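You operate a simulated robot arm through the tools that you are given. There is no shell and no other tool. Be economical: measure what you need, move in short steps, check, and stop when the job is done.

You run a simulated two-armed robot. Do the job below in one go: nothing can be reset, and whatever is moved stays where it is left.

## Task
Take the white cup from the top of the wide steel table and leave it on the upper shelf of the wide steel table. Take the marked cup on the top of the wide steel table and put it away on the top of the store table. Push the warmer drawer shut. Fetch the pink plate from the lower shelf of the side table and set it on top of the brown carton on the top of the corner table. Press the call button to switch it on. Put the small purple tub on the top of the hot cabinet. Put the white jelly plate from the front of the tall counter on the top of the fridge and the pink jelly plate on the right end of the counter. Open the back left door. Any order will do. Set down upright: white cup, marked cup, small purple tub.

It is judged by the outcome, as a careful person would: the job done as asked, and still so three seconds after it is handed in. It fails if anything else is knocked over, pushed out of place, dropped, spilled or broken.

## Robot
Two 6-joint arms with three-finger grippers on one trunk, on a base that drives. Base frame: it is fixed to the floor where the robot stands at the start and does not move with it; the origin is under the middle of the robot, x ahead of it, y to its left, z up; the surface under the hand at the start is at about z = 0.8. Lengths are in m, angles in rad, forces in N, time in s.
The left shoulder is at the start at [0.021, 0.17, 1.446], the right one opposite. With the tool pointing down near the work surface each hand reaches from about 0.32 to 0.6 m from the robot's upright axis, wherever it stands, measured 20 degrees to its own side. Places, roughly: back left door [-6, -1.3, 1.1]; call button [-3.8, 1.4, 1.2]; carton (29x22x15 cm) [-0.1, 1.3, 0.9]; jelly plate [-4.5, 1.25, 0.75]; marked cup [0.75, -0.75, 0.75]; pink plate (15x15x5 cm) [-2.5, 1.2, 0.3]; right end of the counter [-4.2, -1.3, 0.8]; small purple tub (7x7x8 cm) [-4.4, 1.1, 0.9]; top of the fridge [-7.8, -1.9, 0.9]; top of the hot cabinet [-5.8, -1, 1.8]; top of the store table [0.8, -1.6, 0.8]; upper shelf of the wide steel table [0.7, -0.1, 0.5]; warmer drawer [-1, 0.9, 0.6]; white cup (8x8x9 cm) [0.7, -0.1, 0.8]. Payload 2.2 kg a hand.
Tool frame (each hand has its own): the origin (TCP) lies between the finger pads and is the grasp point; the fingertips stand 0.025 m ahead of it; z points along the fingers, y is the line along which they close. Largest opening 0.104 m; the body of the gripper starts 0.074 m behind the TCP.
Orientation is told as [roll, pitch, yaw] about the base's x, y, z axes, in that order, counted from this pose: with the fingers straight down and closing along the base's y, the tool's x points along the base's -x, its y along +y and its z along -z.

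## Interface
- The arms move only by the tool arm_command. It takes "left_motion", "right_motion" or both (then of equal length, played together; a hand with none holds still); each is a list of rows, each a list of 2 entries, a list of its own where there are three numbers: the shift along the tool's x, y, z in m, then the turn, a rotation vector about the tool's x, y, z in rad. In form: [[[tx, ty, tz], [rx, ry, rz]], ...]. A call has 1 to 12 rows; each row shifts and turns the commanded pose from where the row before left it, along the tool's axes as they then stand. "left_fingers" and "right_fingers" are, for a hand that has rows, the opening in per cent of the stroke, from 0 (shut) to 100 (fully open), set as the call begins (left out, the last holds). A row lasts 0.2 s, in which the tool goes at most 0.05 m and 0.15 rad; a call with a longer step from one row to the next is refused whole, and so is a gripper value outside its range. A pose out of reach is approached as far as the arm can. The call stops where the force on the tool passes 40 N (or 10 N more than at its start, if that is more) or the arm is blocked; 0.2 s more then pass. Each finger halts on what it meets, pressing with about 43 N; the grip force reading is that of the motor and also rises with nothing between the fingers. The clock runs only during rows and for 0.2 s after the last one: add rows that do not move to give the fingers time. The reply holds the time, the measured pose of the TCP, the force on the tool along the base axes, the opening and the grip force, in the units named above and with some noise, with the torque about the TCP (base axes, N m) and any sound that the robot's microphone picked up.
- Cameras (640 x 400 px; columns grow to the right, rows downward): "scene" is now at [0.1548, -0.0055, 1.3158]; the picture's right is [-0.08, -1.00, -0.00], its down [-0.64, 0.05, -0.77] and it looks along [0.76, -0.06, -0.64] (base axes); focal length 214 px, centre (320, 200). "left" rides on the left gripper at [0.082, -0.003, -0.104] in its tool frame; the picture's right is [0.04, 1.00, 0.00], its down [-0.75, 0.03, -0.66] and it looks along [-0.66, 0.03, 0.75] (tool axes); focal length 256 px, centre (320, 200). "right" rides on the right gripper at [0.082, 0.003, -0.104] in its tool frame; the picture's right is [-0.04, 1.00, 0.00], its down [-0.75, -0.03, -0.66] and it looks along [-0.66, -0.03, 0.75] (tool axes); focal length 256 px, centre (320, 200).
- grab_frame(camera): a new picture of that camera. It takes no simulated time.
- lift_body(by): slides the trunk up (or, below 0, down) by that many m; the arms and the scene camera ride with it, the base frame stays. It gives what a move gives, with no picture.
- base_move(legs): drives the robot by 1 to 6 legs, each [ahead, left, turn to the left] in m, m and rad, along the robot's own axes; the way and the turn of a leg run together, so that a leg with both is an arc; at most 1.5 m and 3.142 rad a leg. The arms and the cameras ride along, it lands a little off, and it stops where it bumps. It gives what a move gives.
- head_to(pan, tilt): turns the head with the scene camera to pan (to the left, within 1.047 rad either way) and tilt (down, from -0.506 to 1.204), counted from straight ahead of the robot. It gives what a move gives.
- pixel_to_xyz(camera, pixels): for up to 12 pixels [column, row] of the newest picture of that camera ("zoom" is the newest enlarged one), the place [x, y, z] in the base frame of the surface seen there, good to about 0.002 m, but the place of the scene camera against the robot may be out by one fixed shift of up to 0.018 m in any direction. It takes no simulated time.
- zoom(camera, box): a new picture of the part [left, top, right, bottom] of that camera's present view, enlarged. It takes no simulated time.
- job_done(): hands the job in; it is judged then, once.

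Go step by step. Measure first, check grasps and placings, and put right what went wrong. The budget is 145 turns and 198 pictures, counting those below and the enlarged ones. Unless the task says otherwise, let go and move clear before handing in.

The tools are called by a JSON object that holds its "api" and its "payload". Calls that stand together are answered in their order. arm_command: Moves the arms, as the interface text tells. Its arguments: {"type":"object","properties":{"left_motion":{"type":"array","items":{"type":"array"}},"left_fingers":{"type":"number"},"right_motion":{"type":"array","items":{"type":"array"}},"right_fingers":{"type":"number"}},"required":[]} The other tools are called the same way: lift_body (by) slides the trunk up or down; base_move (legs) drives the base; head_to (pan, tilt) turns the head that bears the scene camera; grab_frame (camera) takes a picture; pixel_to_xyz (camera, pixels) gives the place of the surface under pixels of a picture; zoom (camera, box) takes an enlarged picture of a part of a camera's view; job_done () hands the job in.

At the start:

```text
t: 0.0
left_tool_pos: [0.6235, 0.0737, 1.1016]
left_ee_rot: [-0.001, 0.0, -0.001]
left_force: [0.3, -0.1, 0.5]
left_wrist_torque: [-0.01, 0.01, 0.0]
left_opening: 0.1042
left_finger_force: 0.0
right_tool_pos: [0.4054, -0.4221, 1.0978]
right_ee_rot: [-0.001, 0.001, -0.001]
right_force: [-0.1, -0.5, 0.0]
right_wrist_torque: [0.01, 0.01, -0.01]
right_opening: 0.1039
right_finger_force: 0.0
trunk travel left (down, up): [-0.638, 0.104]
robot x, y, heading: [-0.001, 0.0004, 0.004]
head pan, tilt: [-0.082, 0.698]
```

scene: 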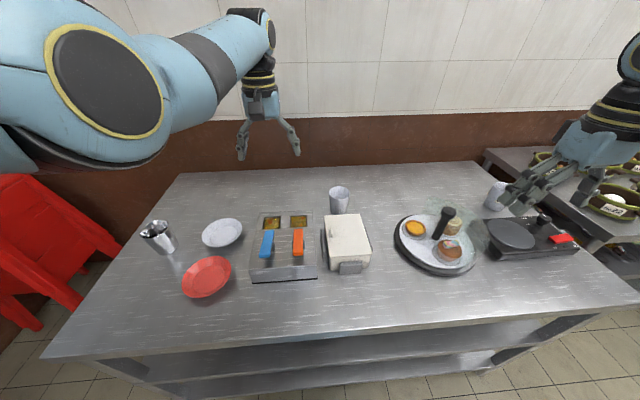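
right: 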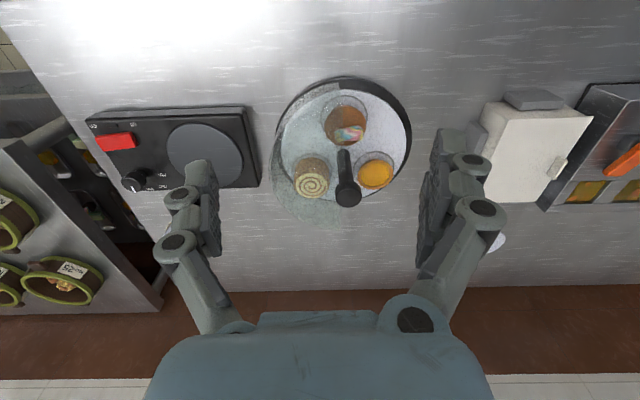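
left: 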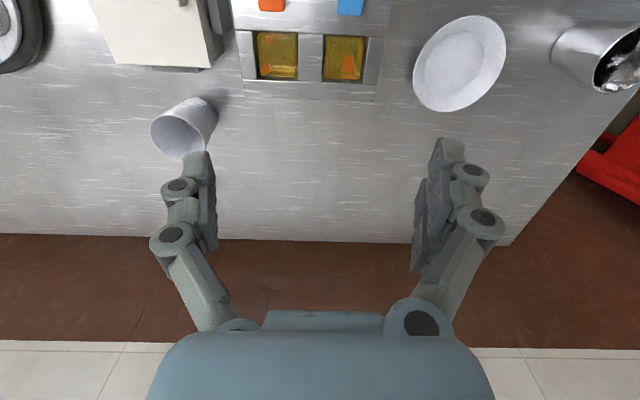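

The scene shows the white cup at about (339,200) and another cup at about (495,195), by the right hand. I'll measure both and zoom in on the second.

{"api": "pixel_to_xyz", "payload": {"camera": "scene", "pixels": [[339, 189], [339, 200], [339, 212], [331, 190], [348, 190], [495, 185], [495, 195], [495, 207], [250, 375], [450, 350], [300, 330], [480, 165]]}}

{"api": "zoom", "payload": {"camera": "scene", "box": [420, 120, 640, 260]}}

{"api": "zoom", "payload": {"camera": "scene", "box": [300, 160, 400, 230]}}

```text
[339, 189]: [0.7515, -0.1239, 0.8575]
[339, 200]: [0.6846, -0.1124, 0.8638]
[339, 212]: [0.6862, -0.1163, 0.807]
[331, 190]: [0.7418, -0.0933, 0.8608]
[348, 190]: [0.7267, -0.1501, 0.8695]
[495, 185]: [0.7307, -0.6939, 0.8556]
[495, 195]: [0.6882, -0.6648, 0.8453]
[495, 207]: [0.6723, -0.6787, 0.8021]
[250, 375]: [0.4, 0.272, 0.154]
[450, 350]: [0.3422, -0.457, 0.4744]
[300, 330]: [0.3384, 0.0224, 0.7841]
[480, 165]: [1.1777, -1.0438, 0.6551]
```

```text
2.86 times, centred on (530, 190) of scene
```

zoom: 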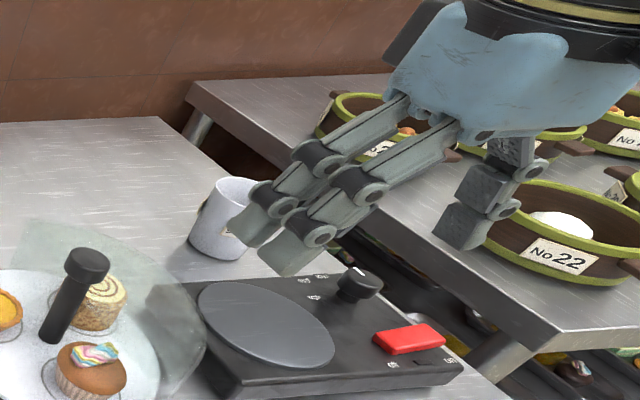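

```text
5.71 times, centred on (350, 195) of scene
```

zoom: 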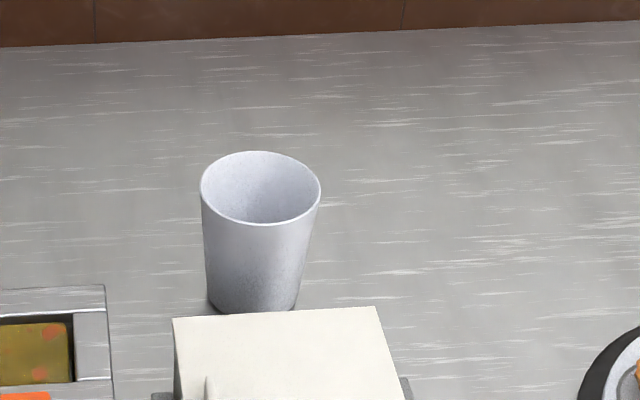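

The white cup is at about (0.72,-0.12) with its rim near z 0.865. The marked cup is at about (0.71,-0.69), and the table top is at 0.784. I'll measure the obstacles and look right at the store table.

{"api": "pixel_to_xyz", "payload": {"camera": "scene", "pixels": [[330, 222], [363, 222], [335, 265], [368, 255], [258, 215], [310, 215], [450, 212], [398, 240], [500, 235], [560, 238], [488, 163], [340, 150]]}}

{"api": "head_to", "payload": {"pan": -1.0, "tilt": 0.6}}

{"api": "grab_frame", "payload": {"camera": "scene"}}

```text
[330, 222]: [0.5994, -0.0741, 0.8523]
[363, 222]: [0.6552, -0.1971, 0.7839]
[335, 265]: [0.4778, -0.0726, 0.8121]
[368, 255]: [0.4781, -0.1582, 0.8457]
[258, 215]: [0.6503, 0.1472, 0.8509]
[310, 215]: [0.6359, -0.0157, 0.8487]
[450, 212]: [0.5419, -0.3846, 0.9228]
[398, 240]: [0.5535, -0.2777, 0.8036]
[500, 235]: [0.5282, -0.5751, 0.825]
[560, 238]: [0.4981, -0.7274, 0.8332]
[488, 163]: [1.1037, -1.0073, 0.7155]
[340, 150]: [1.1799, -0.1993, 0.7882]
```

```text
t: 1.2
left_tool_pos: [0.6244, 0.0713, 1.101]
left_ee_rot: [0.0, 0.0, -0.001]
left_force: [-0.1, 0.4, 0.8]
left_wrist_torque: [0.0, 0.0, 0.0]
left_opening: 0.1038
left_finger_force: 0.0
right_tool_pos: [0.4058, -0.4224, 1.0952]
right_ee_rot: [-0.001, 0.0, 0.0]
right_force: [0.7, 0.3, -0.3]
right_wrist_torque: [-0.04, -0.02, -0.01]
right_opening: 0.104
right_finger_force: 0.0
trunk travel left (down, up): [-0.638, 0.104]
robot x, y, heading: [0.0022, 0.0002, -0.003]
head pan, tilt: [-1.0, 0.6]
```

```text
192 pictures are left
```

scene: 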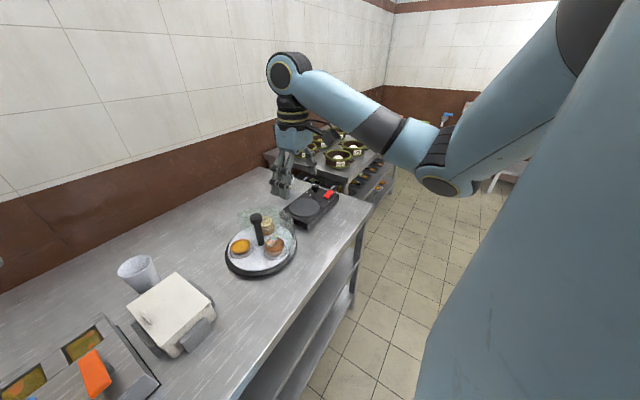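

The napkin box top is at z 0.85, so a 45° tilted approach over it should work. I'll check the white cup with the left wrist camera, which isn't affected by the scene camera shift.

{"api": "pixel_to_xyz", "payload": {"camera": "left", "pixels": [[152, 130], [180, 115], [208, 135], [185, 158], [175, 155], [200, 105], [190, 125], [300, 180], [110, 180], [180, 128]]}}

{"api": "zoom", "payload": {"camera": "left", "box": [120, 70, 250, 170]}}

{"api": "zoom", "payload": {"camera": "scene", "box": [260, 110, 420, 210]}}

```text
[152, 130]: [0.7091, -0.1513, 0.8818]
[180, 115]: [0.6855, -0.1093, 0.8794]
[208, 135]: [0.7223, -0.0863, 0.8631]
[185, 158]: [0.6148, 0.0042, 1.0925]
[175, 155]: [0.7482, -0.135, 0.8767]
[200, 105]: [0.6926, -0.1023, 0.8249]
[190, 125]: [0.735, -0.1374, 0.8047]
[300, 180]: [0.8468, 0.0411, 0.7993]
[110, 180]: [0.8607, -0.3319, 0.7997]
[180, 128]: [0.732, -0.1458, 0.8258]
```

```text
4.00 times, centred on (185, 120) of left
```

zoom: 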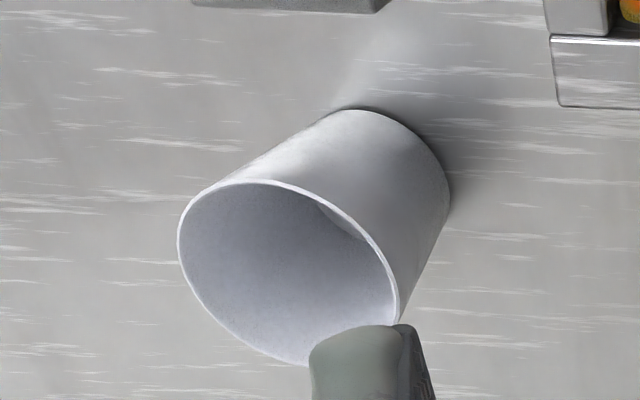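

```text
4.00 times, centred on (340, 160) of scene
```

zoom: 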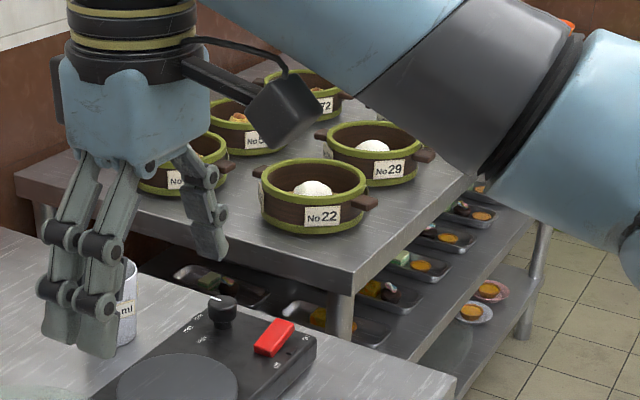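

The left wrist camera puts the cup centre at about (0.717,-0.121), the rim at z 0.88 and the table at 0.80, so the scene camera reads about 0.016 low. I'll tilt the left hand 45° forward and line it up in y.

{"api": "arm_command", "payload": {"left_motion": [[[0, -0.032, 0], [0, -0.131, 0]], [[0, -0.032, 0], [0, -0.131, 0]], [[0, -0.032, 0], [0, -0.131, 0]], [[0, -0.032, 0], [0, -0.131, 0]], [[0, -0.032, 0], [0, -0.131, 0]], [[0, -0.032, 0], [0, -0.131, 0]], [[0, 0, 0], [0, 0, 0]]], "left_fingers": 100}}

{"api": "grab_frame", "payload": {"camera": "left"}}

```text
t: 3.0
left_tool_pos: [0.7456, 0.0099, 1.0673]
left_ee_rot: [0.026, -0.771, 0.018]
left_force: [1.2, -0.2, 0.3]
left_wrist_torque: [-0.03, -0.02, 0.0]
left_opening: 0.1039
left_finger_force: 0.0
left hand out of reach, approached as far as the arm can: row 2, 3, 4, 5, 6
right_tool_pos: [0.4066, -0.423, 1.0968]
right_ee_rot: [-0.003, 0.0, -0.001]
right_force: [-0.4, 0.6, -0.8]
right_wrist_torque: [0.0, 0.04, 0.01]
right_opening: 0.104
right_finger_force: 0.1
trunk travel left (down, up): [-0.638, 0.104]
robot x, y, heading: [-0.0027, 0.0021, -0.007]
head pan, tilt: [-1.0, 0.6]
stopped in row 7 (left hand): the arm was blocked; the commanded pose is now the measured one
```

```text
189 pictures are left
```

left: 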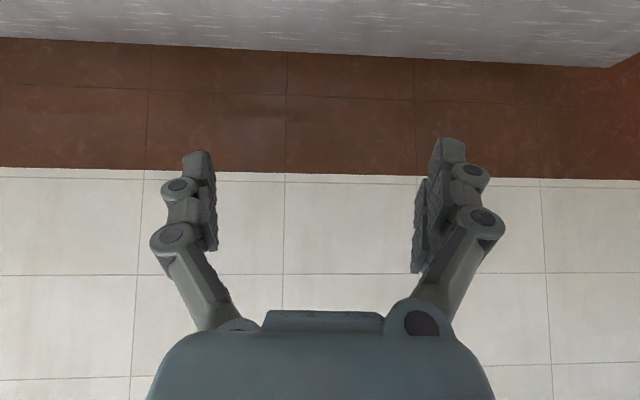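

The left arm couldn't hold that pose across the midline. I'll shift the base right by 0.4 m so each cup is on its own hand's side, then level out.

{"api": "base_move", "payload": {"legs": [[0, -0.4, 0]]}}

{"api": "head_to", "payload": {"pan": 0, "tilt": 0.7}}

{"api": "arm_command", "payload": {"left_motion": [[[0.03, 0, -0.02], [0, 0, 0]], [[0.03, 0, -0.02], [0, 0, 0]], [[0.03, 0, -0.02], [0, 0, 0]], [[0.02, 0, -0.02], [0, 0, 0]], [[0, 0, 0], [0, 0, 0]]]}}

{"api": "grab_frame", "payload": {"camera": "scene"}}

{"api": "grab_frame", "payload": {"camera": "right"}}

```text
t: 5.5
left_tool_pos: [0.7433, -0.3899, 1.0667]
left_ee_rot: [0.029, -0.773, 0.008]
left_force: [1.3, 0.6, 0.2]
left_wrist_torque: [0.01, 0.01, 0.02]
left_opening: 0.104
left_finger_force: 0.1
right_tool_pos: [0.4009, -0.819, 1.0952]
right_ee_rot: [0.001, -0.001, -0.007]
right_force: [-0.2, 0.1, -0.3]
right_wrist_torque: [0.03, -0.01, -0.02]
right_opening: 0.104
right_finger_force: 0.1
trunk travel left (down, up): [-0.638, 0.104]
robot x, y, heading: [-0.0004, -0.391, -0.006]
head pan, tilt: [-1.0, 0.6]
```

```text
t: 6.7
left_tool_pos: [0.7434, -0.3884, 1.0677]
left_ee_rot: [0.027, -0.772, 0.009]
left_force: [-0.2, -0.8, 0.2]
left_wrist_torque: [-0.01, -0.02, 0.0]
left_opening: 0.1042
left_finger_force: 0.1
right_tool_pos: [0.4015, -0.8189, 1.0964]
right_ee_rot: [0.001, 0.002, -0.006]
right_force: [-0.5, -0.2, 0.0]
right_wrist_torque: [-0.03, 0.0, -0.01]
right_opening: 0.1039
right_finger_force: 0.0
trunk travel left (down, up): [-0.638, 0.104]
robot x, y, heading: [-0.0014, -0.3931, -0.009]
head pan, tilt: [0.0, 0.7]
```

```text
t: 7.6
left_tool_pos: [0.7005, -0.2548, 1.0435]
left_ee_rot: [0.201, -0.812, -0.032]
left_force: [-0.1, -0.2, -0.1]
left_wrist_torque: [-0.03, 0.01, -0.03]
left_opening: 0.1037
left_finger_force: 0.0
left hand out of reach, approached as far as the arm can: row 1, 2, 3, 4
right_tool_pos: [0.402, -0.8177, 1.0965]
right_ee_rot: [0.0, 0.001, -0.008]
right_force: [-0.6, -0.2, 0.0]
right_wrist_torque: [-0.01, -0.02, -0.04]
right_opening: 0.104
right_finger_force: 0.1
trunk travel left (down, up): [-0.638, 0.104]
robot x, y, heading: [0.0003, -0.394, -0.008]
head pan, tilt: [0.0, 0.7]
stopped in row 4 (left hand): the arm was blocked; the commanded pose is now the measured one
```

```text
188 pictures are left
```

scene: 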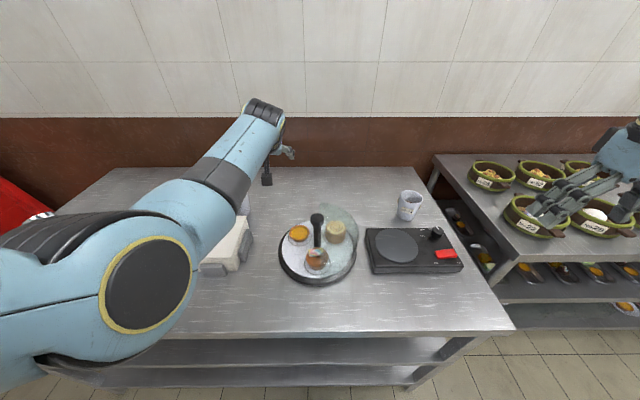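

```text
187 pictures are left
```

right: 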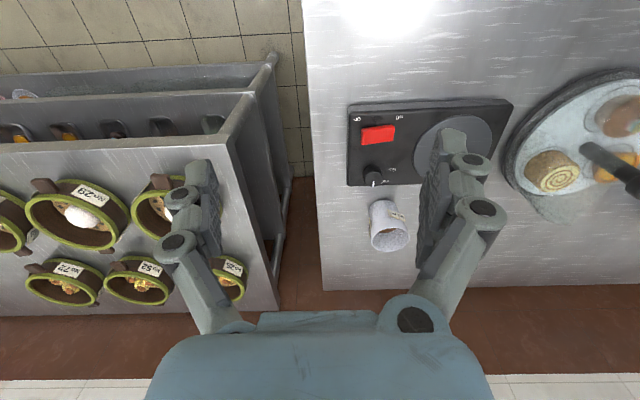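

The wrist needs a lower shoulder to tilt, and lowering the trunk also serves as the descent. I'll fix the left hand's roll and y, raise the right hand, and measure the marked cup from the right camera (around (388,225)).

{"api": "pixel_to_xyz", "payload": {"camera": "right", "pixels": [[371, 235], [390, 228], [409, 233], [390, 249], [386, 205], [340, 240], [375, 172], [378, 132], [230, 280], [155, 185], [120, 260], [285, 285]]}}

{"api": "arm_command", "payload": {"left_motion": [[[0, 0.034, 0], [0.1, 0, 0]], [[0, 0.034, 0], [0.1, 0, 0]], [[0, 0.034, 0], [0, 0, 0]], [[0, 0.034, 0], [0, 0, 0]], [[0, 0, 0], [0, 0, 0]]], "right_motion": [[[0, 0, -0.04], [0, 0, 0]], [[0, 0, -0.04], [0, 0, 0]], [[0, 0, -0.04], [0, 0, 0]], [[0, 0, -0.04], [0, 0, 0]], [[0, 0, 0], [0, 0, 0]]]}}

{"api": "grab_frame", "payload": {"camera": "left"}}

```text
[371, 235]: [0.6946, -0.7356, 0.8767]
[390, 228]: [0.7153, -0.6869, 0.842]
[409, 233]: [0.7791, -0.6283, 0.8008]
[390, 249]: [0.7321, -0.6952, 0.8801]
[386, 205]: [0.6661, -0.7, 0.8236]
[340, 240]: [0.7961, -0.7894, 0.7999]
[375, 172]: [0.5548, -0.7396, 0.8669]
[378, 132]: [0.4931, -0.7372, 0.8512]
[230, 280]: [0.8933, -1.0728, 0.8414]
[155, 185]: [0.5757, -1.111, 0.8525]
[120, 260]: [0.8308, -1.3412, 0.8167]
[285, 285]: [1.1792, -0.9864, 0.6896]
```

```text
t: 8.8
left_tool_pos: [0.6994, -0.1226, 1.0507]
left_ee_rot: [0.001, -0.808, -0.035]
left_force: [-0.3, -0.1, 0.3]
left_wrist_torque: [-0.02, 0.01, 0.02]
left_opening: 0.104
left_finger_force: 0.0
right_tool_pos: [0.3588, -0.8504, 1.236]
right_ee_rot: [0.002, -0.003, -0.008]
right_force: [0.0, -0.2, -0.6]
right_wrist_torque: [0.0, 0.01, 0.02]
right_opening: 0.1041
right_finger_force: 0.1
right hand out of reach, approached as far as the arm can: row 1, 2, 3, 4
trunk travel left (down, up): [-0.638, 0.104]
robot x, y, heading: [0.0003, -0.3955, -0.001]
head pan, tilt: [0.0, 0.7]
```

```text
186 pictures are left
```

left: 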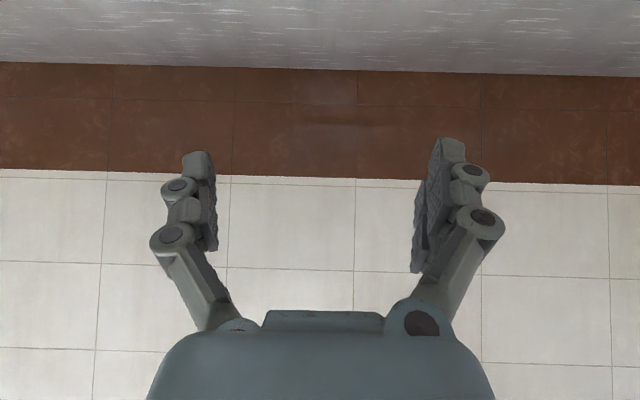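

The left TCP is aligned at (0.70,-0.12,1.05), but at 45° the wrist camera hangs below the gripper and would hit the napkin box. I'll roll the left hand by π about its axis so the camera sits on top.

{"api": "arm_command", "payload": {"left_motion": [[[0, 0, 0], [0, 0, 0.1496]], [[0, 0, 0], [0, 0, 0.1496]], [[0, 0, 0], [0, 0, 0.1496]], [[0, 0, 0], [0, 0, 0.1496]], [[0, 0, 0], [0, 0, 0.1496]], [[0, 0, 0], [0, 0, 0.1496]], [[0, 0, 0], [0, 0, 0.1496]], [[0, 0, 0], [0, 0, 0.1496]], [[0, 0, 0], [0, 0, 0.1496]], [[0, 0, 0], [0, 0, 0.1496]], [[0, 0, 0], [0, 0, 0.1496]]]}}

{"api": "arm_command", "payload": {"left_motion": [[[0, 0, 0], [0, 0, 0.1496]], [[0, 0, 0], [0, 0, 0.1496]], [[0, 0, 0], [0, 0, 0.1496]], [[0, 0, 0], [0, 0, 0.1496]], [[0, 0, 0], [0, 0, 0.1496]], [[0, 0, 0], [0, 0, 0.1496]], [[0, 0, 0], [0, 0, 0.1496]], [[0, 0, 0], [0, 0, 0.1496]], [[0, 0, 0], [0, 0, 0.1496]], [[0, 0, 0], [0, 0, 0.1496]]]}}

{"api": "grab_frame", "payload": {"camera": "left"}}

{"api": "grab_frame", "payload": {"camera": "scene"}}

```text
t: 11.2
left_tool_pos: [0.6978, -0.1225, 1.05]
left_ee_rot: [0.807, 0.057, -1.655]
left_force: [-0.9, 0.0, 0.5]
left_wrist_torque: [0.01, 0.02, 0.03]
left_opening: 0.104
left_finger_force: 0.0
right_tool_pos: [0.359, -0.8482, 1.2358]
right_ee_rot: [0.001, -0.003, -0.008]
right_force: [0.0, -1.7, 0.2]
right_wrist_torque: [-0.01, -0.01, 0.0]
right_opening: 0.1041
right_finger_force: 0.0
trunk travel left (down, up): [-0.638, 0.104]
robot x, y, heading: [-0.0022, -0.3937, -0.002]
head pan, tilt: [0.0, 0.7]
```

```text
t: 13.4
left_tool_pos: [0.6946, -0.1324, 1.0518]
left_ee_rot: [0.157, 0.798, -2.929]
left_force: [-0.4, -0.6, 0.3]
left_wrist_torque: [-0.01, 0.0, 0.03]
left_opening: 0.104
left_finger_force: 0.1
left hand out of reach, approached as far as the arm can: row 9, 10
right_tool_pos: [0.3592, -0.8499, 1.2363]
right_ee_rot: [0.002, -0.003, -0.007]
right_force: [0.3, -0.1, -0.3]
right_wrist_torque: [-0.03, 0.0, 0.02]
right_opening: 0.104
right_finger_force: 0.1
trunk travel left (down, up): [-0.638, 0.104]
robot x, y, heading: [-0.0007, -0.3961, -0.012]
head pan, tilt: [0.0, 0.7]
```

```text
185 pictures are left
```

left: 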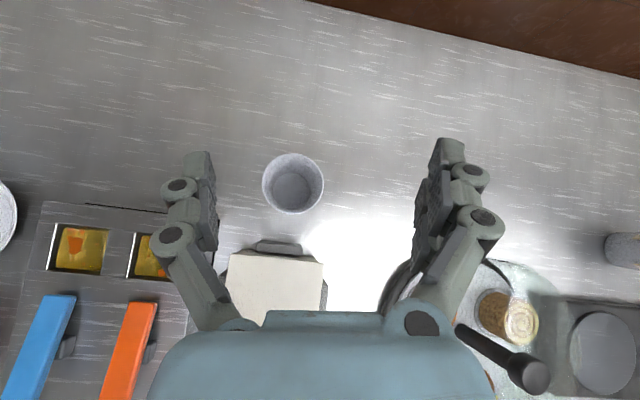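

```text
184 pictures are left
```

scene: 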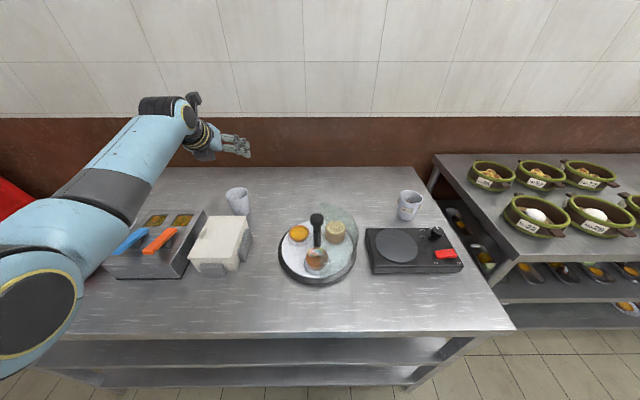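

The flip worked, about 0.2 rad short at the joint limit, and the left camera sees the cup at (292,183). I'll remove the roll, which levels the closing line, and measure the cup again.

{"api": "pixel_to_xyz", "payload": {"camera": "left", "pixels": [[263, 183], [323, 183], [292, 153], [292, 213], [292, 185], [240, 255], [320, 258], [275, 243]]}}

{"api": "arm_command", "payload": {"left_motion": [[[0, 0, 0], [0.08, 0, 0]], [[0, 0, 0], [0.077, 0, 0]], [[0, 0, 0], [0, 0, 0]]]}}

{"api": "grab_frame", "payload": {"camera": "left"}}

```text
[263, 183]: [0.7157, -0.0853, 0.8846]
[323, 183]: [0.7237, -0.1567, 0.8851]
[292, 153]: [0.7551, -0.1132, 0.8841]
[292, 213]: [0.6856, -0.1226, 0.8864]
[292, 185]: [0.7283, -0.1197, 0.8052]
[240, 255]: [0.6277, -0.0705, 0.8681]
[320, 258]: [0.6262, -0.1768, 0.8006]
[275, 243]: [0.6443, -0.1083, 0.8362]
```

```text
t: 14.2
left_tool_pos: [0.6939, -0.1315, 1.051]
left_ee_rot: [-0.001, 0.796, -2.929]
left_force: [0.0, -0.1, -0.6]
left_wrist_torque: [0.04, 0.03, 0.0]
left_opening: 0.1042
left_finger_force: 0.0
right_tool_pos: [0.3585, -0.8498, 1.2371]
right_ee_rot: [0.001, -0.003, -0.007]
right_force: [1.0, -1.3, 0.2]
right_wrist_torque: [-0.02, -0.02, -0.01]
right_opening: 0.104
right_finger_force: 0.1
trunk travel left (down, up): [-0.638, 0.104]
robot x, y, heading: [-0.0038, -0.3905, -0.01]
head pan, tilt: [0.0, 0.7]
```

```text
183 pictures are left
```

left: 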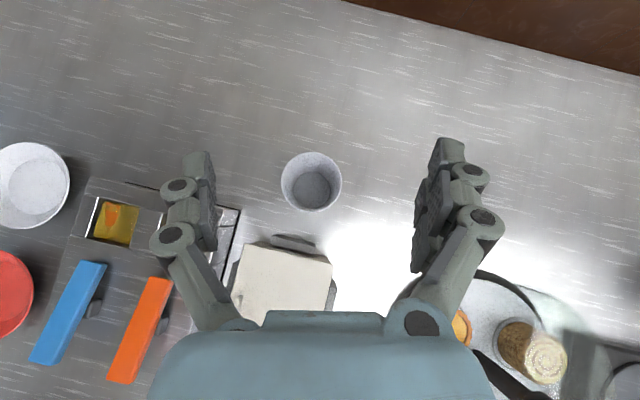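

The cup centre is (0.7205,-0.120) and its rim is at z 0.885. I'll shift 2.4 cm to centre over it, then lower the trunk by 0.12 and check.

{"api": "arm_command", "payload": {"left_motion": [[[0.0166, -0.0056, 0.017], [0, 0, 0]], [[0, 0, 0], [0, 0, 0]]]}}

{"api": "lift_body", "payload": {"by": -0.12}}

{"api": "grab_frame", "payload": {"camera": "left"}}

{"api": "grab_frame", "payload": {"camera": "scene"}}

```text
t: 14.8
left_tool_pos: [0.7149, -0.1201, 1.051]
left_ee_rot: [-0.001, 0.797, -2.928]
left_force: [0.0, -0.1, 0.3]
left_wrist_torque: [0.02, 0.01, -0.01]
left_opening: 0.104
left_finger_force: 0.1
right_tool_pos: [0.3578, -0.8487, 1.2374]
right_ee_rot: [0.001, 0.0, -0.008]
right_force: [-0.5, 0.5, 0.5]
right_wrist_torque: [0.01, -0.01, -0.01]
right_opening: 0.1039
right_finger_force: 0.0
trunk travel left (down, up): [-0.638, 0.104]
robot x, y, heading: [-0.0008, -0.3915, -0.009]
head pan, tilt: [0.0, 0.7]
```

```text
t: 16.3
left_tool_pos: [0.715, -0.122, 0.9338]
left_ee_rot: [0.002, 0.797, -2.928]
left_force: [0.3, 0.2, -0.2]
left_wrist_torque: [-0.01, -0.01, -0.01]
left_opening: 0.1039
left_finger_force: 0.0
right_tool_pos: [0.3599, -0.8499, 1.1187]
right_ee_rot: [-0.002, 0.0, -0.009]
right_force: [0.3, 0.9, -0.7]
right_wrist_torque: [-0.02, -0.04, -0.02]
right_opening: 0.1037
right_finger_force: 0.1
trunk travel left (down, up): [-0.518, 0.224]
robot x, y, heading: [-0.0022, -0.3934, -0.007]
head pan, tilt: [0.0, 0.7]
```

```text
182 pictures are left
```

left: 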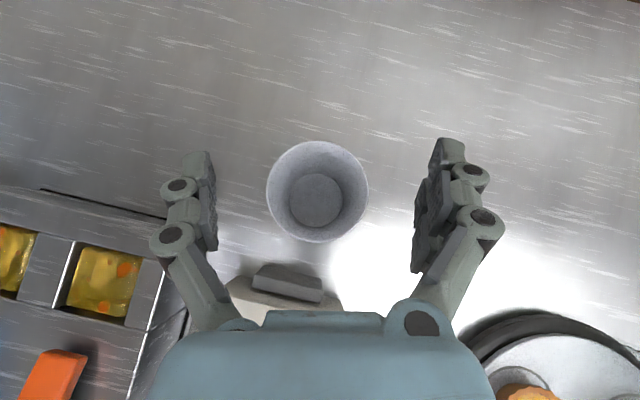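

```text
181 pictures are left
```

scene: 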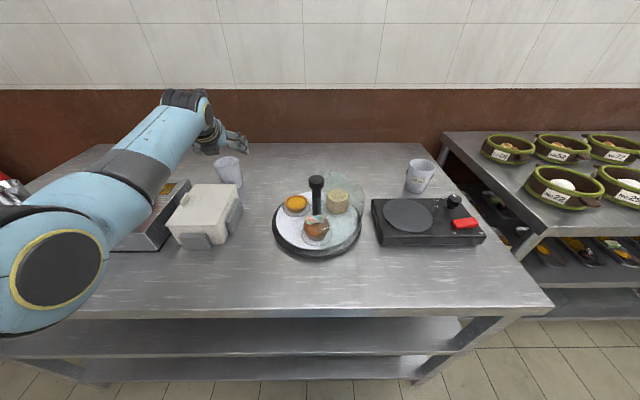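

The cup is centred between the fingers at (317,190). I'll lower 0.088 more and close.

{"api": "lift_body", "payload": {"by": -0.088}}

{"api": "arm_command", "payload": {"left_motion": [[[0, 0, 0], [0, 0, 0]], [[0, 0, 0], [0, 0, 0]], [[0, 0, 0], [0, 0, 0]], [[0, 0, 0], [0, 0, 0]], [[0, 0, 0], [0, 0, 0]]], "left_fingers": 45}}

{"api": "grab_frame", "payload": {"camera": "left"}}

```text
t: 17.5
left_tool_pos: [0.716, -0.1202, 0.8432]
left_ee_rot: [0.001, 0.796, -2.928]
left_force: [0.6, 0.2, -0.8]
left_wrist_torque: [-0.03, -0.01, 0.04]
left_opening: 0.1042
left_finger_force: 0.1
right_tool_pos: [0.3592, -0.8499, 1.0294]
right_ee_rot: [-0.002, 0.0, -0.008]
right_force: [0.3, 0.3, 0.4]
right_wrist_torque: [0.02, 0.02, 0.0]
right_opening: 0.104
right_finger_force: 0.1
trunk travel left (down, up): [-0.43, 0.312]
robot x, y, heading: [-0.0003, -0.3954, -0.006]
head pan, tilt: [0.0, 0.7]
```

```text
t: 18.7
left_tool_pos: [0.7156, -0.1206, 0.8431]
left_ee_rot: [0.0, 0.795, -2.928]
left_force: [-0.5, 0.3, 1.7]
left_wrist_torque: [0.07, 0.05, 0.01]
left_opening: 0.0713
left_finger_force: 42.4
right_tool_pos: [0.3593, -0.8495, 1.0281]
right_ee_rot: [-0.001, 0.001, -0.006]
right_force: [-0.3, 0.2, -0.1]
right_wrist_torque: [0.0, 0.01, -0.01]
right_opening: 0.104
right_finger_force: 0.0
trunk travel left (down, up): [-0.43, 0.312]
robot x, y, heading: [-0.0009, -0.3916, -0.011]
head pan, tilt: [0.0, 0.7]
```

```text
180 pictures are left
```

left: 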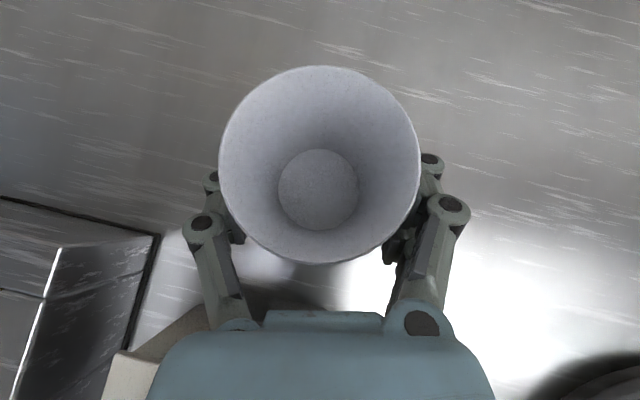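

The cup is gripped (opening 0.071 with force). I'll lift the trunk 0.15, back off 0.62 m, then lower to shelf height with the camera on the shelf front.

{"api": "lift_body", "payload": {"by": 0.15}}

{"api": "base_move", "payload": {"legs": [[-0.62, 0, 0]]}}

{"api": "lift_body", "payload": {"by": -0.43}}

{"api": "head_to", "payload": {"pan": 0.2, "tilt": 0.5}}

{"api": "grab_frame", "payload": {"camera": "scene"}}

{"api": "grab_frame", "payload": {"camera": "left"}}

```text
t: 20.4
left_tool_pos: [0.7165, -0.1218, 0.9925]
left_ee_rot: [0.0, 0.795, -2.928]
left_force: [0.1, 0.3, -1.0]
left_wrist_torque: [-0.04, 0.03, 0.02]
left_opening: 0.0704
left_finger_force: 42.6
right_tool_pos: [0.3583, -0.8502, 1.1786]
right_ee_rot: [0.0, 0.001, -0.008]
right_force: [0.2, -0.3, 0.9]
right_wrist_torque: [0.0, 0.0, 0.03]
right_opening: 0.1039
right_finger_force: 0.1
trunk travel left (down, up): [-0.58, 0.162]
robot x, y, heading: [-0.0022, -0.3929, -0.009]
head pan, tilt: [0.0, 0.7]
```

```text
t: 23.9
left_tool_pos: [0.0865, -0.1134, 0.9929]
left_ee_rot: [0.001, 0.797, -2.922]
left_force: [-0.5, -0.2, -0.2]
left_wrist_torque: [0.01, -0.05, 0.0]
left_opening: 0.0704
left_finger_force: 43.0
right_tool_pos: [-0.2645, -0.8446, 1.1793]
right_ee_rot: [-0.002, -0.002, -0.002]
right_force: [-0.3, -0.7, -0.3]
right_wrist_torque: [-0.01, 0.0, 0.0]
right_opening: 0.104
right_finger_force: 0.1
trunk travel left (down, up): [-0.58, 0.162]
robot x, y, heading: [-0.6286, -0.3926, -0.002]
head pan, tilt: [0.0, 0.7]
```

```text
refused: -0.43 is not a number from -0.4 to 0.4
```

```text
t: 24.7
left_tool_pos: [0.0864, -0.1132, 0.9919]
left_ee_rot: [-0.001, 0.795, -2.925]
left_force: [-0.4, -0.2, -1.1]
left_wrist_torque: [0.01, -0.02, 0.03]
left_opening: 0.0704
left_finger_force: 43.4
right_tool_pos: [-0.2638, -0.8439, 1.1799]
right_ee_rot: [-0.001, -0.002, -0.001]
right_force: [0.0, 0.2, -0.2]
right_wrist_torque: [0.02, -0.02, -0.03]
right_opening: 0.1039
right_finger_force: 0.0
trunk travel left (down, up): [-0.58, 0.162]
robot x, y, heading: [-0.6257, -0.3897, -0.005]
head pan, tilt: [0.201, 0.499]
```

```text
179 pictures are left
```

scene: 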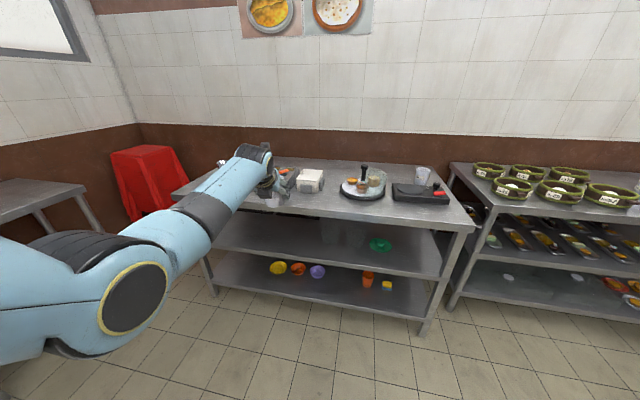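

```text
178 pictures are left
```

left: 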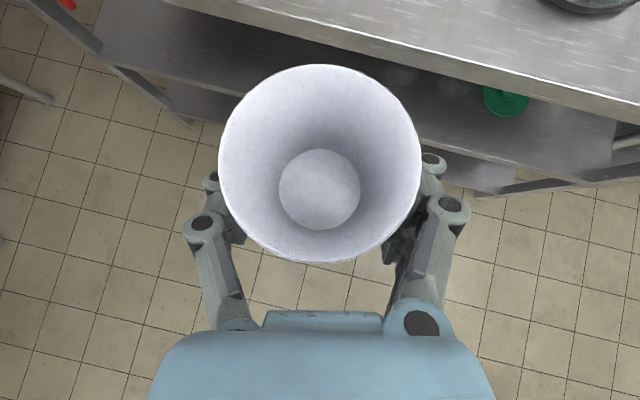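

The upper shelf holds a green item and perhaps some clear objects further in. I'll measure the shelf, zoom in, and lower.

{"api": "zoom", "payload": {"camera": "scene", "box": [190, 180, 470, 330]}}

{"api": "pixel_to_xyz", "payload": {"camera": "scene", "pixels": [[260, 255], [300, 262], [350, 270], [300, 235], [350, 245], [300, 208], [380, 245], [300, 214], [420, 275]]}}

{"api": "lift_body", "payload": {"by": -0.4}}

{"api": "grab_frame", "payload": {"camera": "scene"}}

{"api": "grab_frame", "payload": {"camera": "left"}}

```text
2.29 times, centred on (330, 255) of scene
```

zoom: 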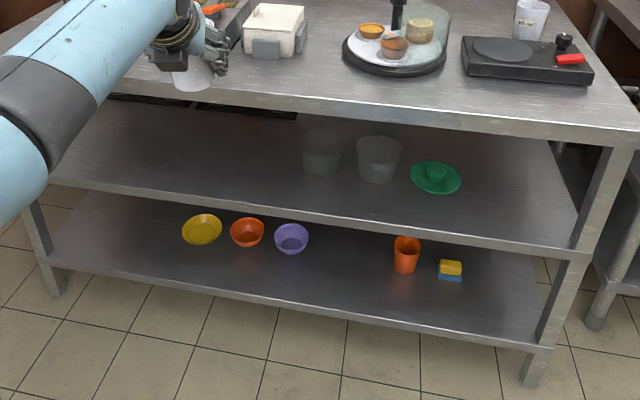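

```text
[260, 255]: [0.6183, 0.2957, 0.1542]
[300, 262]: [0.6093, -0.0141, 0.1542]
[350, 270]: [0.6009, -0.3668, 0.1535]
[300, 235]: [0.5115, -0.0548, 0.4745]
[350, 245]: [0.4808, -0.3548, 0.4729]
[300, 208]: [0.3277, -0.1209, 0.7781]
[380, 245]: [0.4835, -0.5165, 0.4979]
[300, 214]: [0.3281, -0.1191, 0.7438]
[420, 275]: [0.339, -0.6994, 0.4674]
```

```text
t: 28.5
left_tool_pos: [0.0874, -0.1132, 0.5943]
left_ee_rot: [0.001, 0.796, -2.924]
left_force: [0.1, -0.1, -0.3]
left_wrist_torque: [0.04, -0.01, 0.01]
left_opening: 0.0704
left_finger_force: 42.8
right_tool_pos: [-0.2617, -0.844, 0.7301]
right_ee_rot: [-0.002, 0.149, -0.004]
right_force: [0.5, -0.5, 0.5]
right_wrist_torque: [-0.02, 0.01, 0.0]
right_opening: 0.104
right_finger_force: 0.1
trunk travel left (down, up): [-0.18, 0.562]
robot x, y, heading: [-0.63, -0.3887, -0.001]
head pan, tilt: [0.201, 0.499]
```

```text
176 pictures are left
```

scene: 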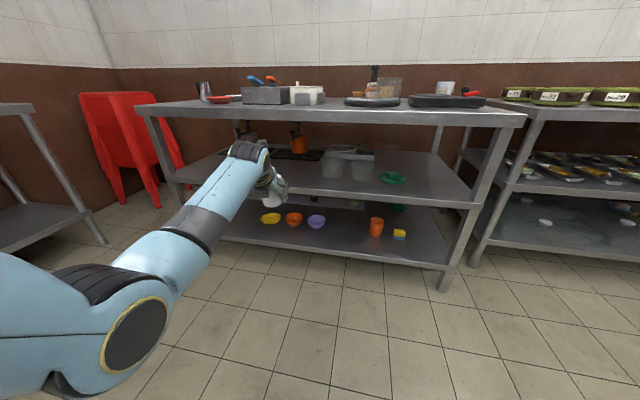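

```text
175 pictures are left
```

left: 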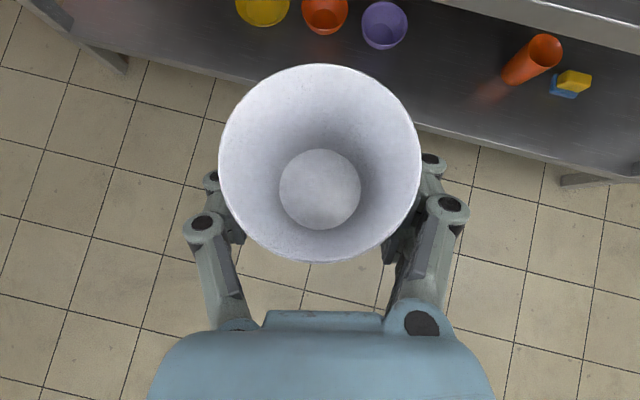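

Now I see clear tubs at (335,165) and (360,165), and black plates with an orange pot at (298,150). I'll measure how far forward they reach.

{"api": "zoom", "payload": {"camera": "scene", "box": [200, 100, 440, 230]}}

{"api": "pixel_to_xyz", "payload": {"camera": "scene", "pixels": [[334, 178], [358, 180], [334, 165], [360, 165], [300, 158], [280, 158], [310, 180], [310, 192], [348, 196], [390, 178], [300, 150], [310, 113]]}}

```text
2.67 times, centred on (320, 165) of scene
```

zoom: 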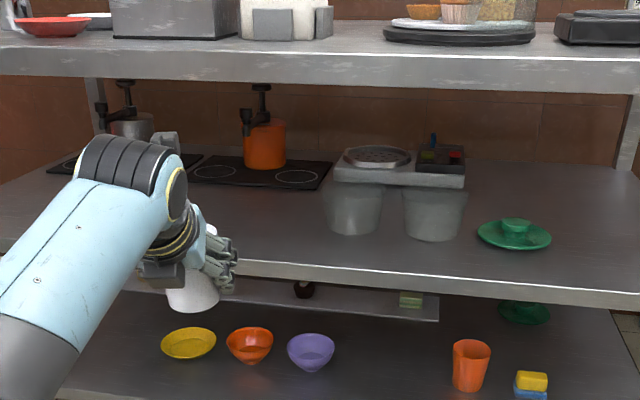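

```text
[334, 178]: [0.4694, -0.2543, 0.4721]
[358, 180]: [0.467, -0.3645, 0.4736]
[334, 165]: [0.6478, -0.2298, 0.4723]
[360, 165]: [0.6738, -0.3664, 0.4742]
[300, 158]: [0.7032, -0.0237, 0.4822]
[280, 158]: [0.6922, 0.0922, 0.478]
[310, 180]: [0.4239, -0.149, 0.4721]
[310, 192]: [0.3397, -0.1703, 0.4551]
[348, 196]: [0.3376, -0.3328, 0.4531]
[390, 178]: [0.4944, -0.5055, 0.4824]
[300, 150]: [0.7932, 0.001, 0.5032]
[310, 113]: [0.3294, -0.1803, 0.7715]
```

I'll place the cup at about (0.44,-0.07). First I'll check how high and how far forward the wrist sits relative to the TCP, so it clears the table edge.

{"api": "pixel_to_xyz", "payload": {"camera": "zoom", "pixels": [[110, 145], [140, 140], [165, 145], [180, 190], [120, 190], [165, 275], [215, 250]]}}

{"api": "base_move", "payload": {"legs": [[0, 0.04, 0]]}}

{"api": "lift_body", "payload": {"by": -0.05}}

```text
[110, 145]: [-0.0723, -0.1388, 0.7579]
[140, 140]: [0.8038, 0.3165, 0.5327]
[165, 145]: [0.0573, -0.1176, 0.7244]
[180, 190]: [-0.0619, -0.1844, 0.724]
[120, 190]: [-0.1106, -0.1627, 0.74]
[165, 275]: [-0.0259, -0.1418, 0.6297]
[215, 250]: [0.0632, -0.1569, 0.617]
```

```text
t: 29.4
left_tool_pos: [0.0888, -0.0731, 0.5935]
left_ee_rot: [0.001, 0.796, -2.921]
left_force: [-0.6, 0.9, 0.1]
left_wrist_torque: [-0.05, -0.01, -0.01]
left_opening: 0.0704
left_finger_force: 42.5
right_tool_pos: [-0.2621, -0.8055, 0.7292]
right_ee_rot: [0.001, 0.151, -0.002]
right_force: [0.3, 0.4, -0.1]
right_wrist_torque: [0.0, 0.0, 0.0]
right_opening: 0.1039
right_finger_force: 0.0
trunk travel left (down, up): [-0.18, 0.562]
robot x, y, heading: [-0.6288, -0.3535, -0.006]
head pan, tilt: [0.201, 0.499]
```

```text
t: 30.3
left_tool_pos: [0.0876, -0.0745, 0.5437]
left_ee_rot: [0.002, 0.797, -2.922]
left_force: [0.2, -0.8, -0.1]
left_wrist_torque: [0.03, 0.02, 0.0]
left_opening: 0.0702
left_finger_force: 43.2
right_tool_pos: [-0.2615, -0.8038, 0.6637]
right_ee_rot: [0.0, 0.202, -0.001]
right_force: [-0.2, 0.0, 0.7]
right_wrist_torque: [0.04, -0.02, 0.0]
right_opening: 0.1045
right_finger_force: 0.1
trunk travel left (down, up): [-0.13, 0.612]
robot x, y, heading: [-0.6283, -0.3506, 0.001]
head pan, tilt: [0.201, 0.499]
```

The wrist clears the underside of the table (z 0.76). I'll drive in 0.35 m with the cup bottom about 2 cm above the shelf, and check.

{"api": "lift_body", "payload": {"by": 0.01}}

{"api": "base_move", "payload": {"legs": [[0.35, 0, 0]]}}

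{"api": "grab_frame", "payload": {"camera": "scene"}}

{"api": "grab_frame", "payload": {"camera": "left"}}

```text
t: 30.9
left_tool_pos: [0.0896, -0.0729, 0.552]
left_ee_rot: [0.001, 0.793, -2.923]
left_force: [-0.5, 0.3, -0.7]
left_wrist_torque: [0.01, 0.0, -0.01]
left_opening: 0.0705
left_finger_force: 43.0
right_tool_pos: [-0.2615, -0.8046, 0.6727]
right_ee_rot: [-0.001, 0.205, -0.001]
right_force: [0.5, 0.3, -0.6]
right_wrist_torque: [0.01, 0.02, 0.02]
right_opening: 0.1041
right_finger_force: 0.1
trunk travel left (down, up): [-0.14, 0.602]
robot x, y, heading: [-0.6285, -0.3521, 0.0]
head pan, tilt: [0.201, 0.499]
```

```text
t: 33.2
left_tool_pos: [0.4385, -0.0773, 0.5536]
left_ee_rot: [-0.001, 0.796, -2.926]
left_force: [0.1, 0.1, -0.5]
left_wrist_torque: [-0.02, 0.0, 0.01]
left_opening: 0.0701
left_finger_force: 43.6
right_tool_pos: [0.0877, -0.806, 0.6736]
right_ee_rot: [0.002, 0.205, -0.004]
right_force: [-0.2, 0.2, -0.2]
right_wrist_torque: [0.0, 0.04, -0.01]
right_opening: 0.1045
right_finger_force: 0.1
trunk travel left (down, up): [-0.14, 0.602]
robot x, y, heading: [-0.2779, -0.3501, -0.003]
head pan, tilt: [0.201, 0.499]
```

```text
173 pictures are left
```

scene: 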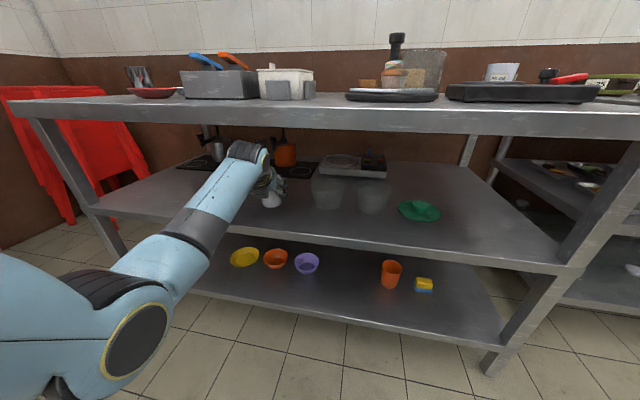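

```text
172 pictures are left
```

left: 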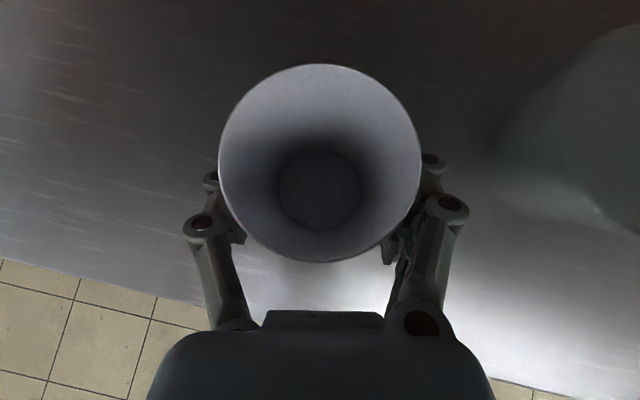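

It's inside with no contact. I'll get the shelf's exact height from the left camera.

{"api": "pixel_to_xyz", "payload": {"camera": "left", "pixels": [[100, 150], [150, 260], [470, 120], [300, 295], [560, 160], [490, 140]]}}

{"api": "lift_body", "payload": {"by": -0.012}}

```text
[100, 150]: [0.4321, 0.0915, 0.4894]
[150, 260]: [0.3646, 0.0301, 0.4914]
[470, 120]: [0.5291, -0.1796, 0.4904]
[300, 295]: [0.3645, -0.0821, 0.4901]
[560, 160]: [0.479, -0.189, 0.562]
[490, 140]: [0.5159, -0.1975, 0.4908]
```

```text
t: 33.8
left_tool_pos: [0.4385, -0.075, 0.5416]
left_ee_rot: [0.0, 0.796, -2.926]
left_force: [0.9, 0.0, -0.5]
left_wrist_torque: [0.01, 0.03, 0.0]
left_opening: 0.0698
left_finger_force: 43.2
right_tool_pos: [0.0873, -0.8057, 0.661]
right_ee_rot: [0.001, 0.204, -0.003]
right_force: [0.0, -0.5, -0.6]
right_wrist_torque: [0.04, 0.0, 0.02]
right_opening: 0.1038
right_finger_force: 0.1
trunk travel left (down, up): [-0.128, 0.614]
robot x, y, heading: [-0.2762, -0.3483, -0.009]
head pan, tilt: [0.201, 0.499]
```

{"api": "lift_body", "payload": {"by": -0.009}}

{"api": "arm_command", "payload": {"left_motion": [[[0, 0, 0], [0, 0, 0]], [[0, 0, 0], [0, 0, 0]], [[0, 0, 0], [0, 0, 0]], [[0, 0, 0], [0, 0, 0]]], "left_fingers": 100}}

{"api": "grab_frame", "payload": {"camera": "left"}}

```text
t: 34.3
left_tool_pos: [0.4399, -0.0758, 0.5333]
left_ee_rot: [0.002, 0.797, -2.927]
left_force: [1.7, 1.3, 4.4]
left_wrist_torque: [0.18, 0.0, -0.01]
left_opening: 0.0705
left_finger_force: 42.6
right_tool_pos: [0.0883, -0.8069, 0.6516]
right_ee_rot: [-0.001, 0.209, -0.004]
right_force: [0.2, 0.0, -0.6]
right_wrist_torque: [-0.02, -0.01, 0.0]
right_opening: 0.1042
right_finger_force: 0.0
trunk travel left (down, up): [-0.119, 0.623]
robot x, y, heading: [-0.2803, -0.3492, -0.002]
head pan, tilt: [0.201, 0.499]
```

```text
t: 35.3
left_tool_pos: [0.439, -0.0761, 0.5321]
left_ee_rot: [-0.001, 0.795, -2.925]
left_force: [-0.6, 0.0, 0.6]
left_wrist_torque: [-0.02, -0.01, 0.01]
left_opening: 0.1042
left_finger_force: 0.0
right_tool_pos: [0.0898, -0.8063, 0.6508]
right_ee_rot: [-0.004, 0.209, -0.005]
right_force: [0.0, -0.7, -0.8]
right_wrist_torque: [-0.02, -0.02, 0.01]
right_opening: 0.1039
right_finger_force: 0.1
trunk travel left (down, up): [-0.119, 0.623]
robot x, y, heading: [-0.2758, -0.3498, -0.003]
head pan, tilt: [0.201, 0.499]
```

```text
171 pictures are left
```

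left: 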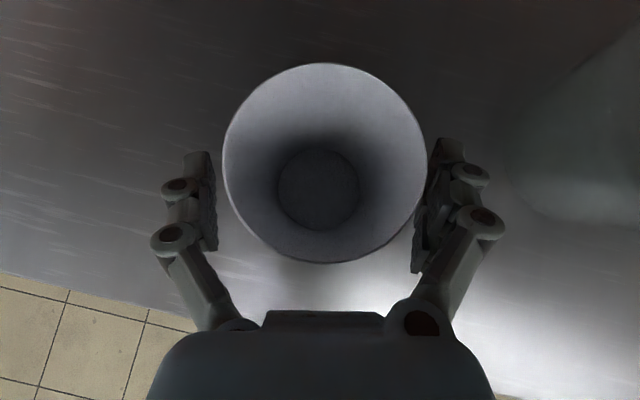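

The cup stands free on the shelf. I'll back out along the tool's azimuth, then straight back, and look.

{"api": "base_move", "payload": {"legs": [[-0.15, -0.033, 0], [-0.3, 0, 0]]}}

{"api": "grab_frame", "payload": {"camera": "scene"}}

```text
t: 38.3
left_tool_pos: [-0.0077, -0.1052, 0.5329]
left_ee_rot: [-0.002, 0.796, -2.921]
left_force: [-0.1, -0.4, 0.0]
left_wrist_torque: [0.02, 0.01, -0.01]
left_opening: 0.1042
left_finger_force: 0.1
right_tool_pos: [-0.3553, -0.8364, 0.651]
right_ee_rot: [0.0, 0.209, 0.0]
right_force: [-0.2, 0.7, 0.4]
right_wrist_torque: [0.01, 0.0, 0.0]
right_opening: 0.104
right_finger_force: 0.1
trunk travel left (down, up): [-0.119, 0.623]
robot x, y, heading: [-0.7259, -0.3837, 0.0]
head pan, tilt: [0.201, 0.499]
```

```text
170 pictures are left
```

scene: 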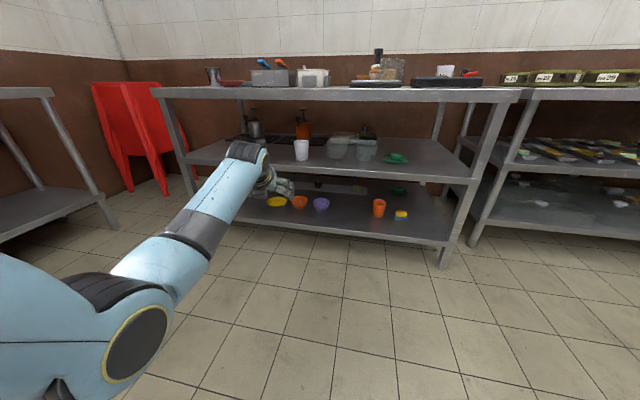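

The white cup stands upright on the upper shelf at (301,150). Next is the marked cup with the same left-hand pose: raise the trunk, shift right, and come forward over it.

{"api": "lift_body", "payload": {"by": 0.4}}

{"api": "lift_body", "payload": {"by": 0.1}}

{"api": "base_move", "payload": {"legs": [[0, -0.59, 0], [0.66, 0, 0]]}}

{"api": "grab_frame", "payload": {"camera": "left"}}

{"api": "head_to", "payload": {"pan": -0.6, "tilt": 0.6}}

{"api": "grab_frame", "payload": {"camera": "scene"}}

```text
t: 42.2
left_tool_pos: [-0.0075, -0.1049, 0.9325]
left_ee_rot: [-0.001, 0.796, -2.921]
left_force: [0.4, -0.1, 0.4]
left_wrist_torque: [0.02, -0.01, 0.01]
left_opening: 0.1042
left_finger_force: 0.0
right_tool_pos: [-0.3583, -0.8361, 1.1264]
right_ee_rot: [-0.002, -0.012, 0.0]
right_force: [0.0, -0.3, -0.1]
right_wrist_torque: [0.02, -0.01, -0.01]
right_opening: 0.104
right_finger_force: 0.0
trunk travel left (down, up): [-0.519, 0.223]
robot x, y, heading: [-0.7246, -0.3806, -0.004]
head pan, tilt: [0.201, 0.499]
```

```text
t: 43.5
left_tool_pos: [-0.008, -0.1051, 1.0321]
left_ee_rot: [0.002, 0.796, -2.923]
left_force: [0.2, -0.6, -0.2]
left_wrist_torque: [-0.02, 0.0, 0.04]
left_opening: 0.1041
left_finger_force: 0.1
right_tool_pos: [-0.3586, -0.8362, 1.2255]
right_ee_rot: [0.001, -0.015, 0.001]
right_force: [0.1, 0.1, 0.2]
right_wrist_torque: [0.01, 0.05, 0.0]
right_opening: 0.1038
right_finger_force: 0.0
trunk travel left (down, up): [-0.619, 0.123]
robot x, y, heading: [-0.721, -0.3807, 0.003]
head pan, tilt: [0.201, 0.499]
```

```text
t: 50.1
left_tool_pos: [0.6532, -0.7003, 1.0313]
left_ee_rot: [0.0, 0.797, -2.92]
left_force: [-0.3, -0.1, 0.2]
left_wrist_torque: [-0.03, -0.01, -0.02]
left_opening: 0.1042
left_finger_force: 0.0
right_tool_pos: [0.303, -1.4301, 1.2259]
right_ee_rot: [-0.002, -0.013, 0.002]
right_force: [0.4, -0.3, -0.4]
right_wrist_torque: [-0.03, 0.01, 0.01]
right_opening: 0.1041
right_finger_force: 0.1
trunk travel left (down, up): [-0.619, 0.123]
robot x, y, heading: [-0.0647, -0.9783, 0.001]
head pan, tilt: [0.201, 0.499]
```

```text
169 pictures are left
```

left: 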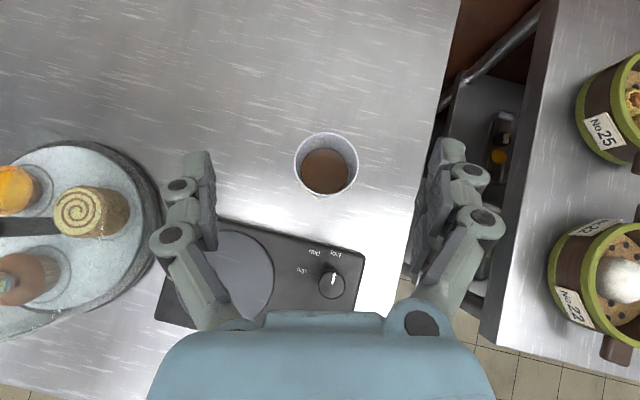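

```text
t: 51.3
left_tool_pos: [0.6525, -0.6996, 1.0303]
left_ee_rot: [-0.001, 0.797, -2.92]
left_force: [-0.8, 0.2, -0.3]
left_wrist_torque: [-0.04, -0.01, -0.01]
left_opening: 0.104
left_finger_force: 0.0
right_tool_pos: [0.3009, -1.4311, 1.2254]
right_ee_rot: [-0.001, -0.014, 0.003]
right_force: [-0.2, -0.3, 0.5]
right_wrist_torque: [-0.02, 0.01, 0.01]
right_opening: 0.1042
right_finger_force: 0.0
trunk travel left (down, up): [-0.619, 0.123]
robot x, y, heading: [-0.0599, -0.9798, -0.0]
head pan, tilt: [-0.6, 0.6]
```

```text
168 pictures are left
```

scene: 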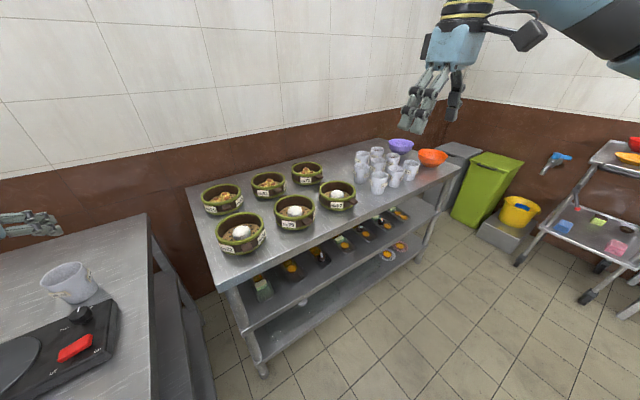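

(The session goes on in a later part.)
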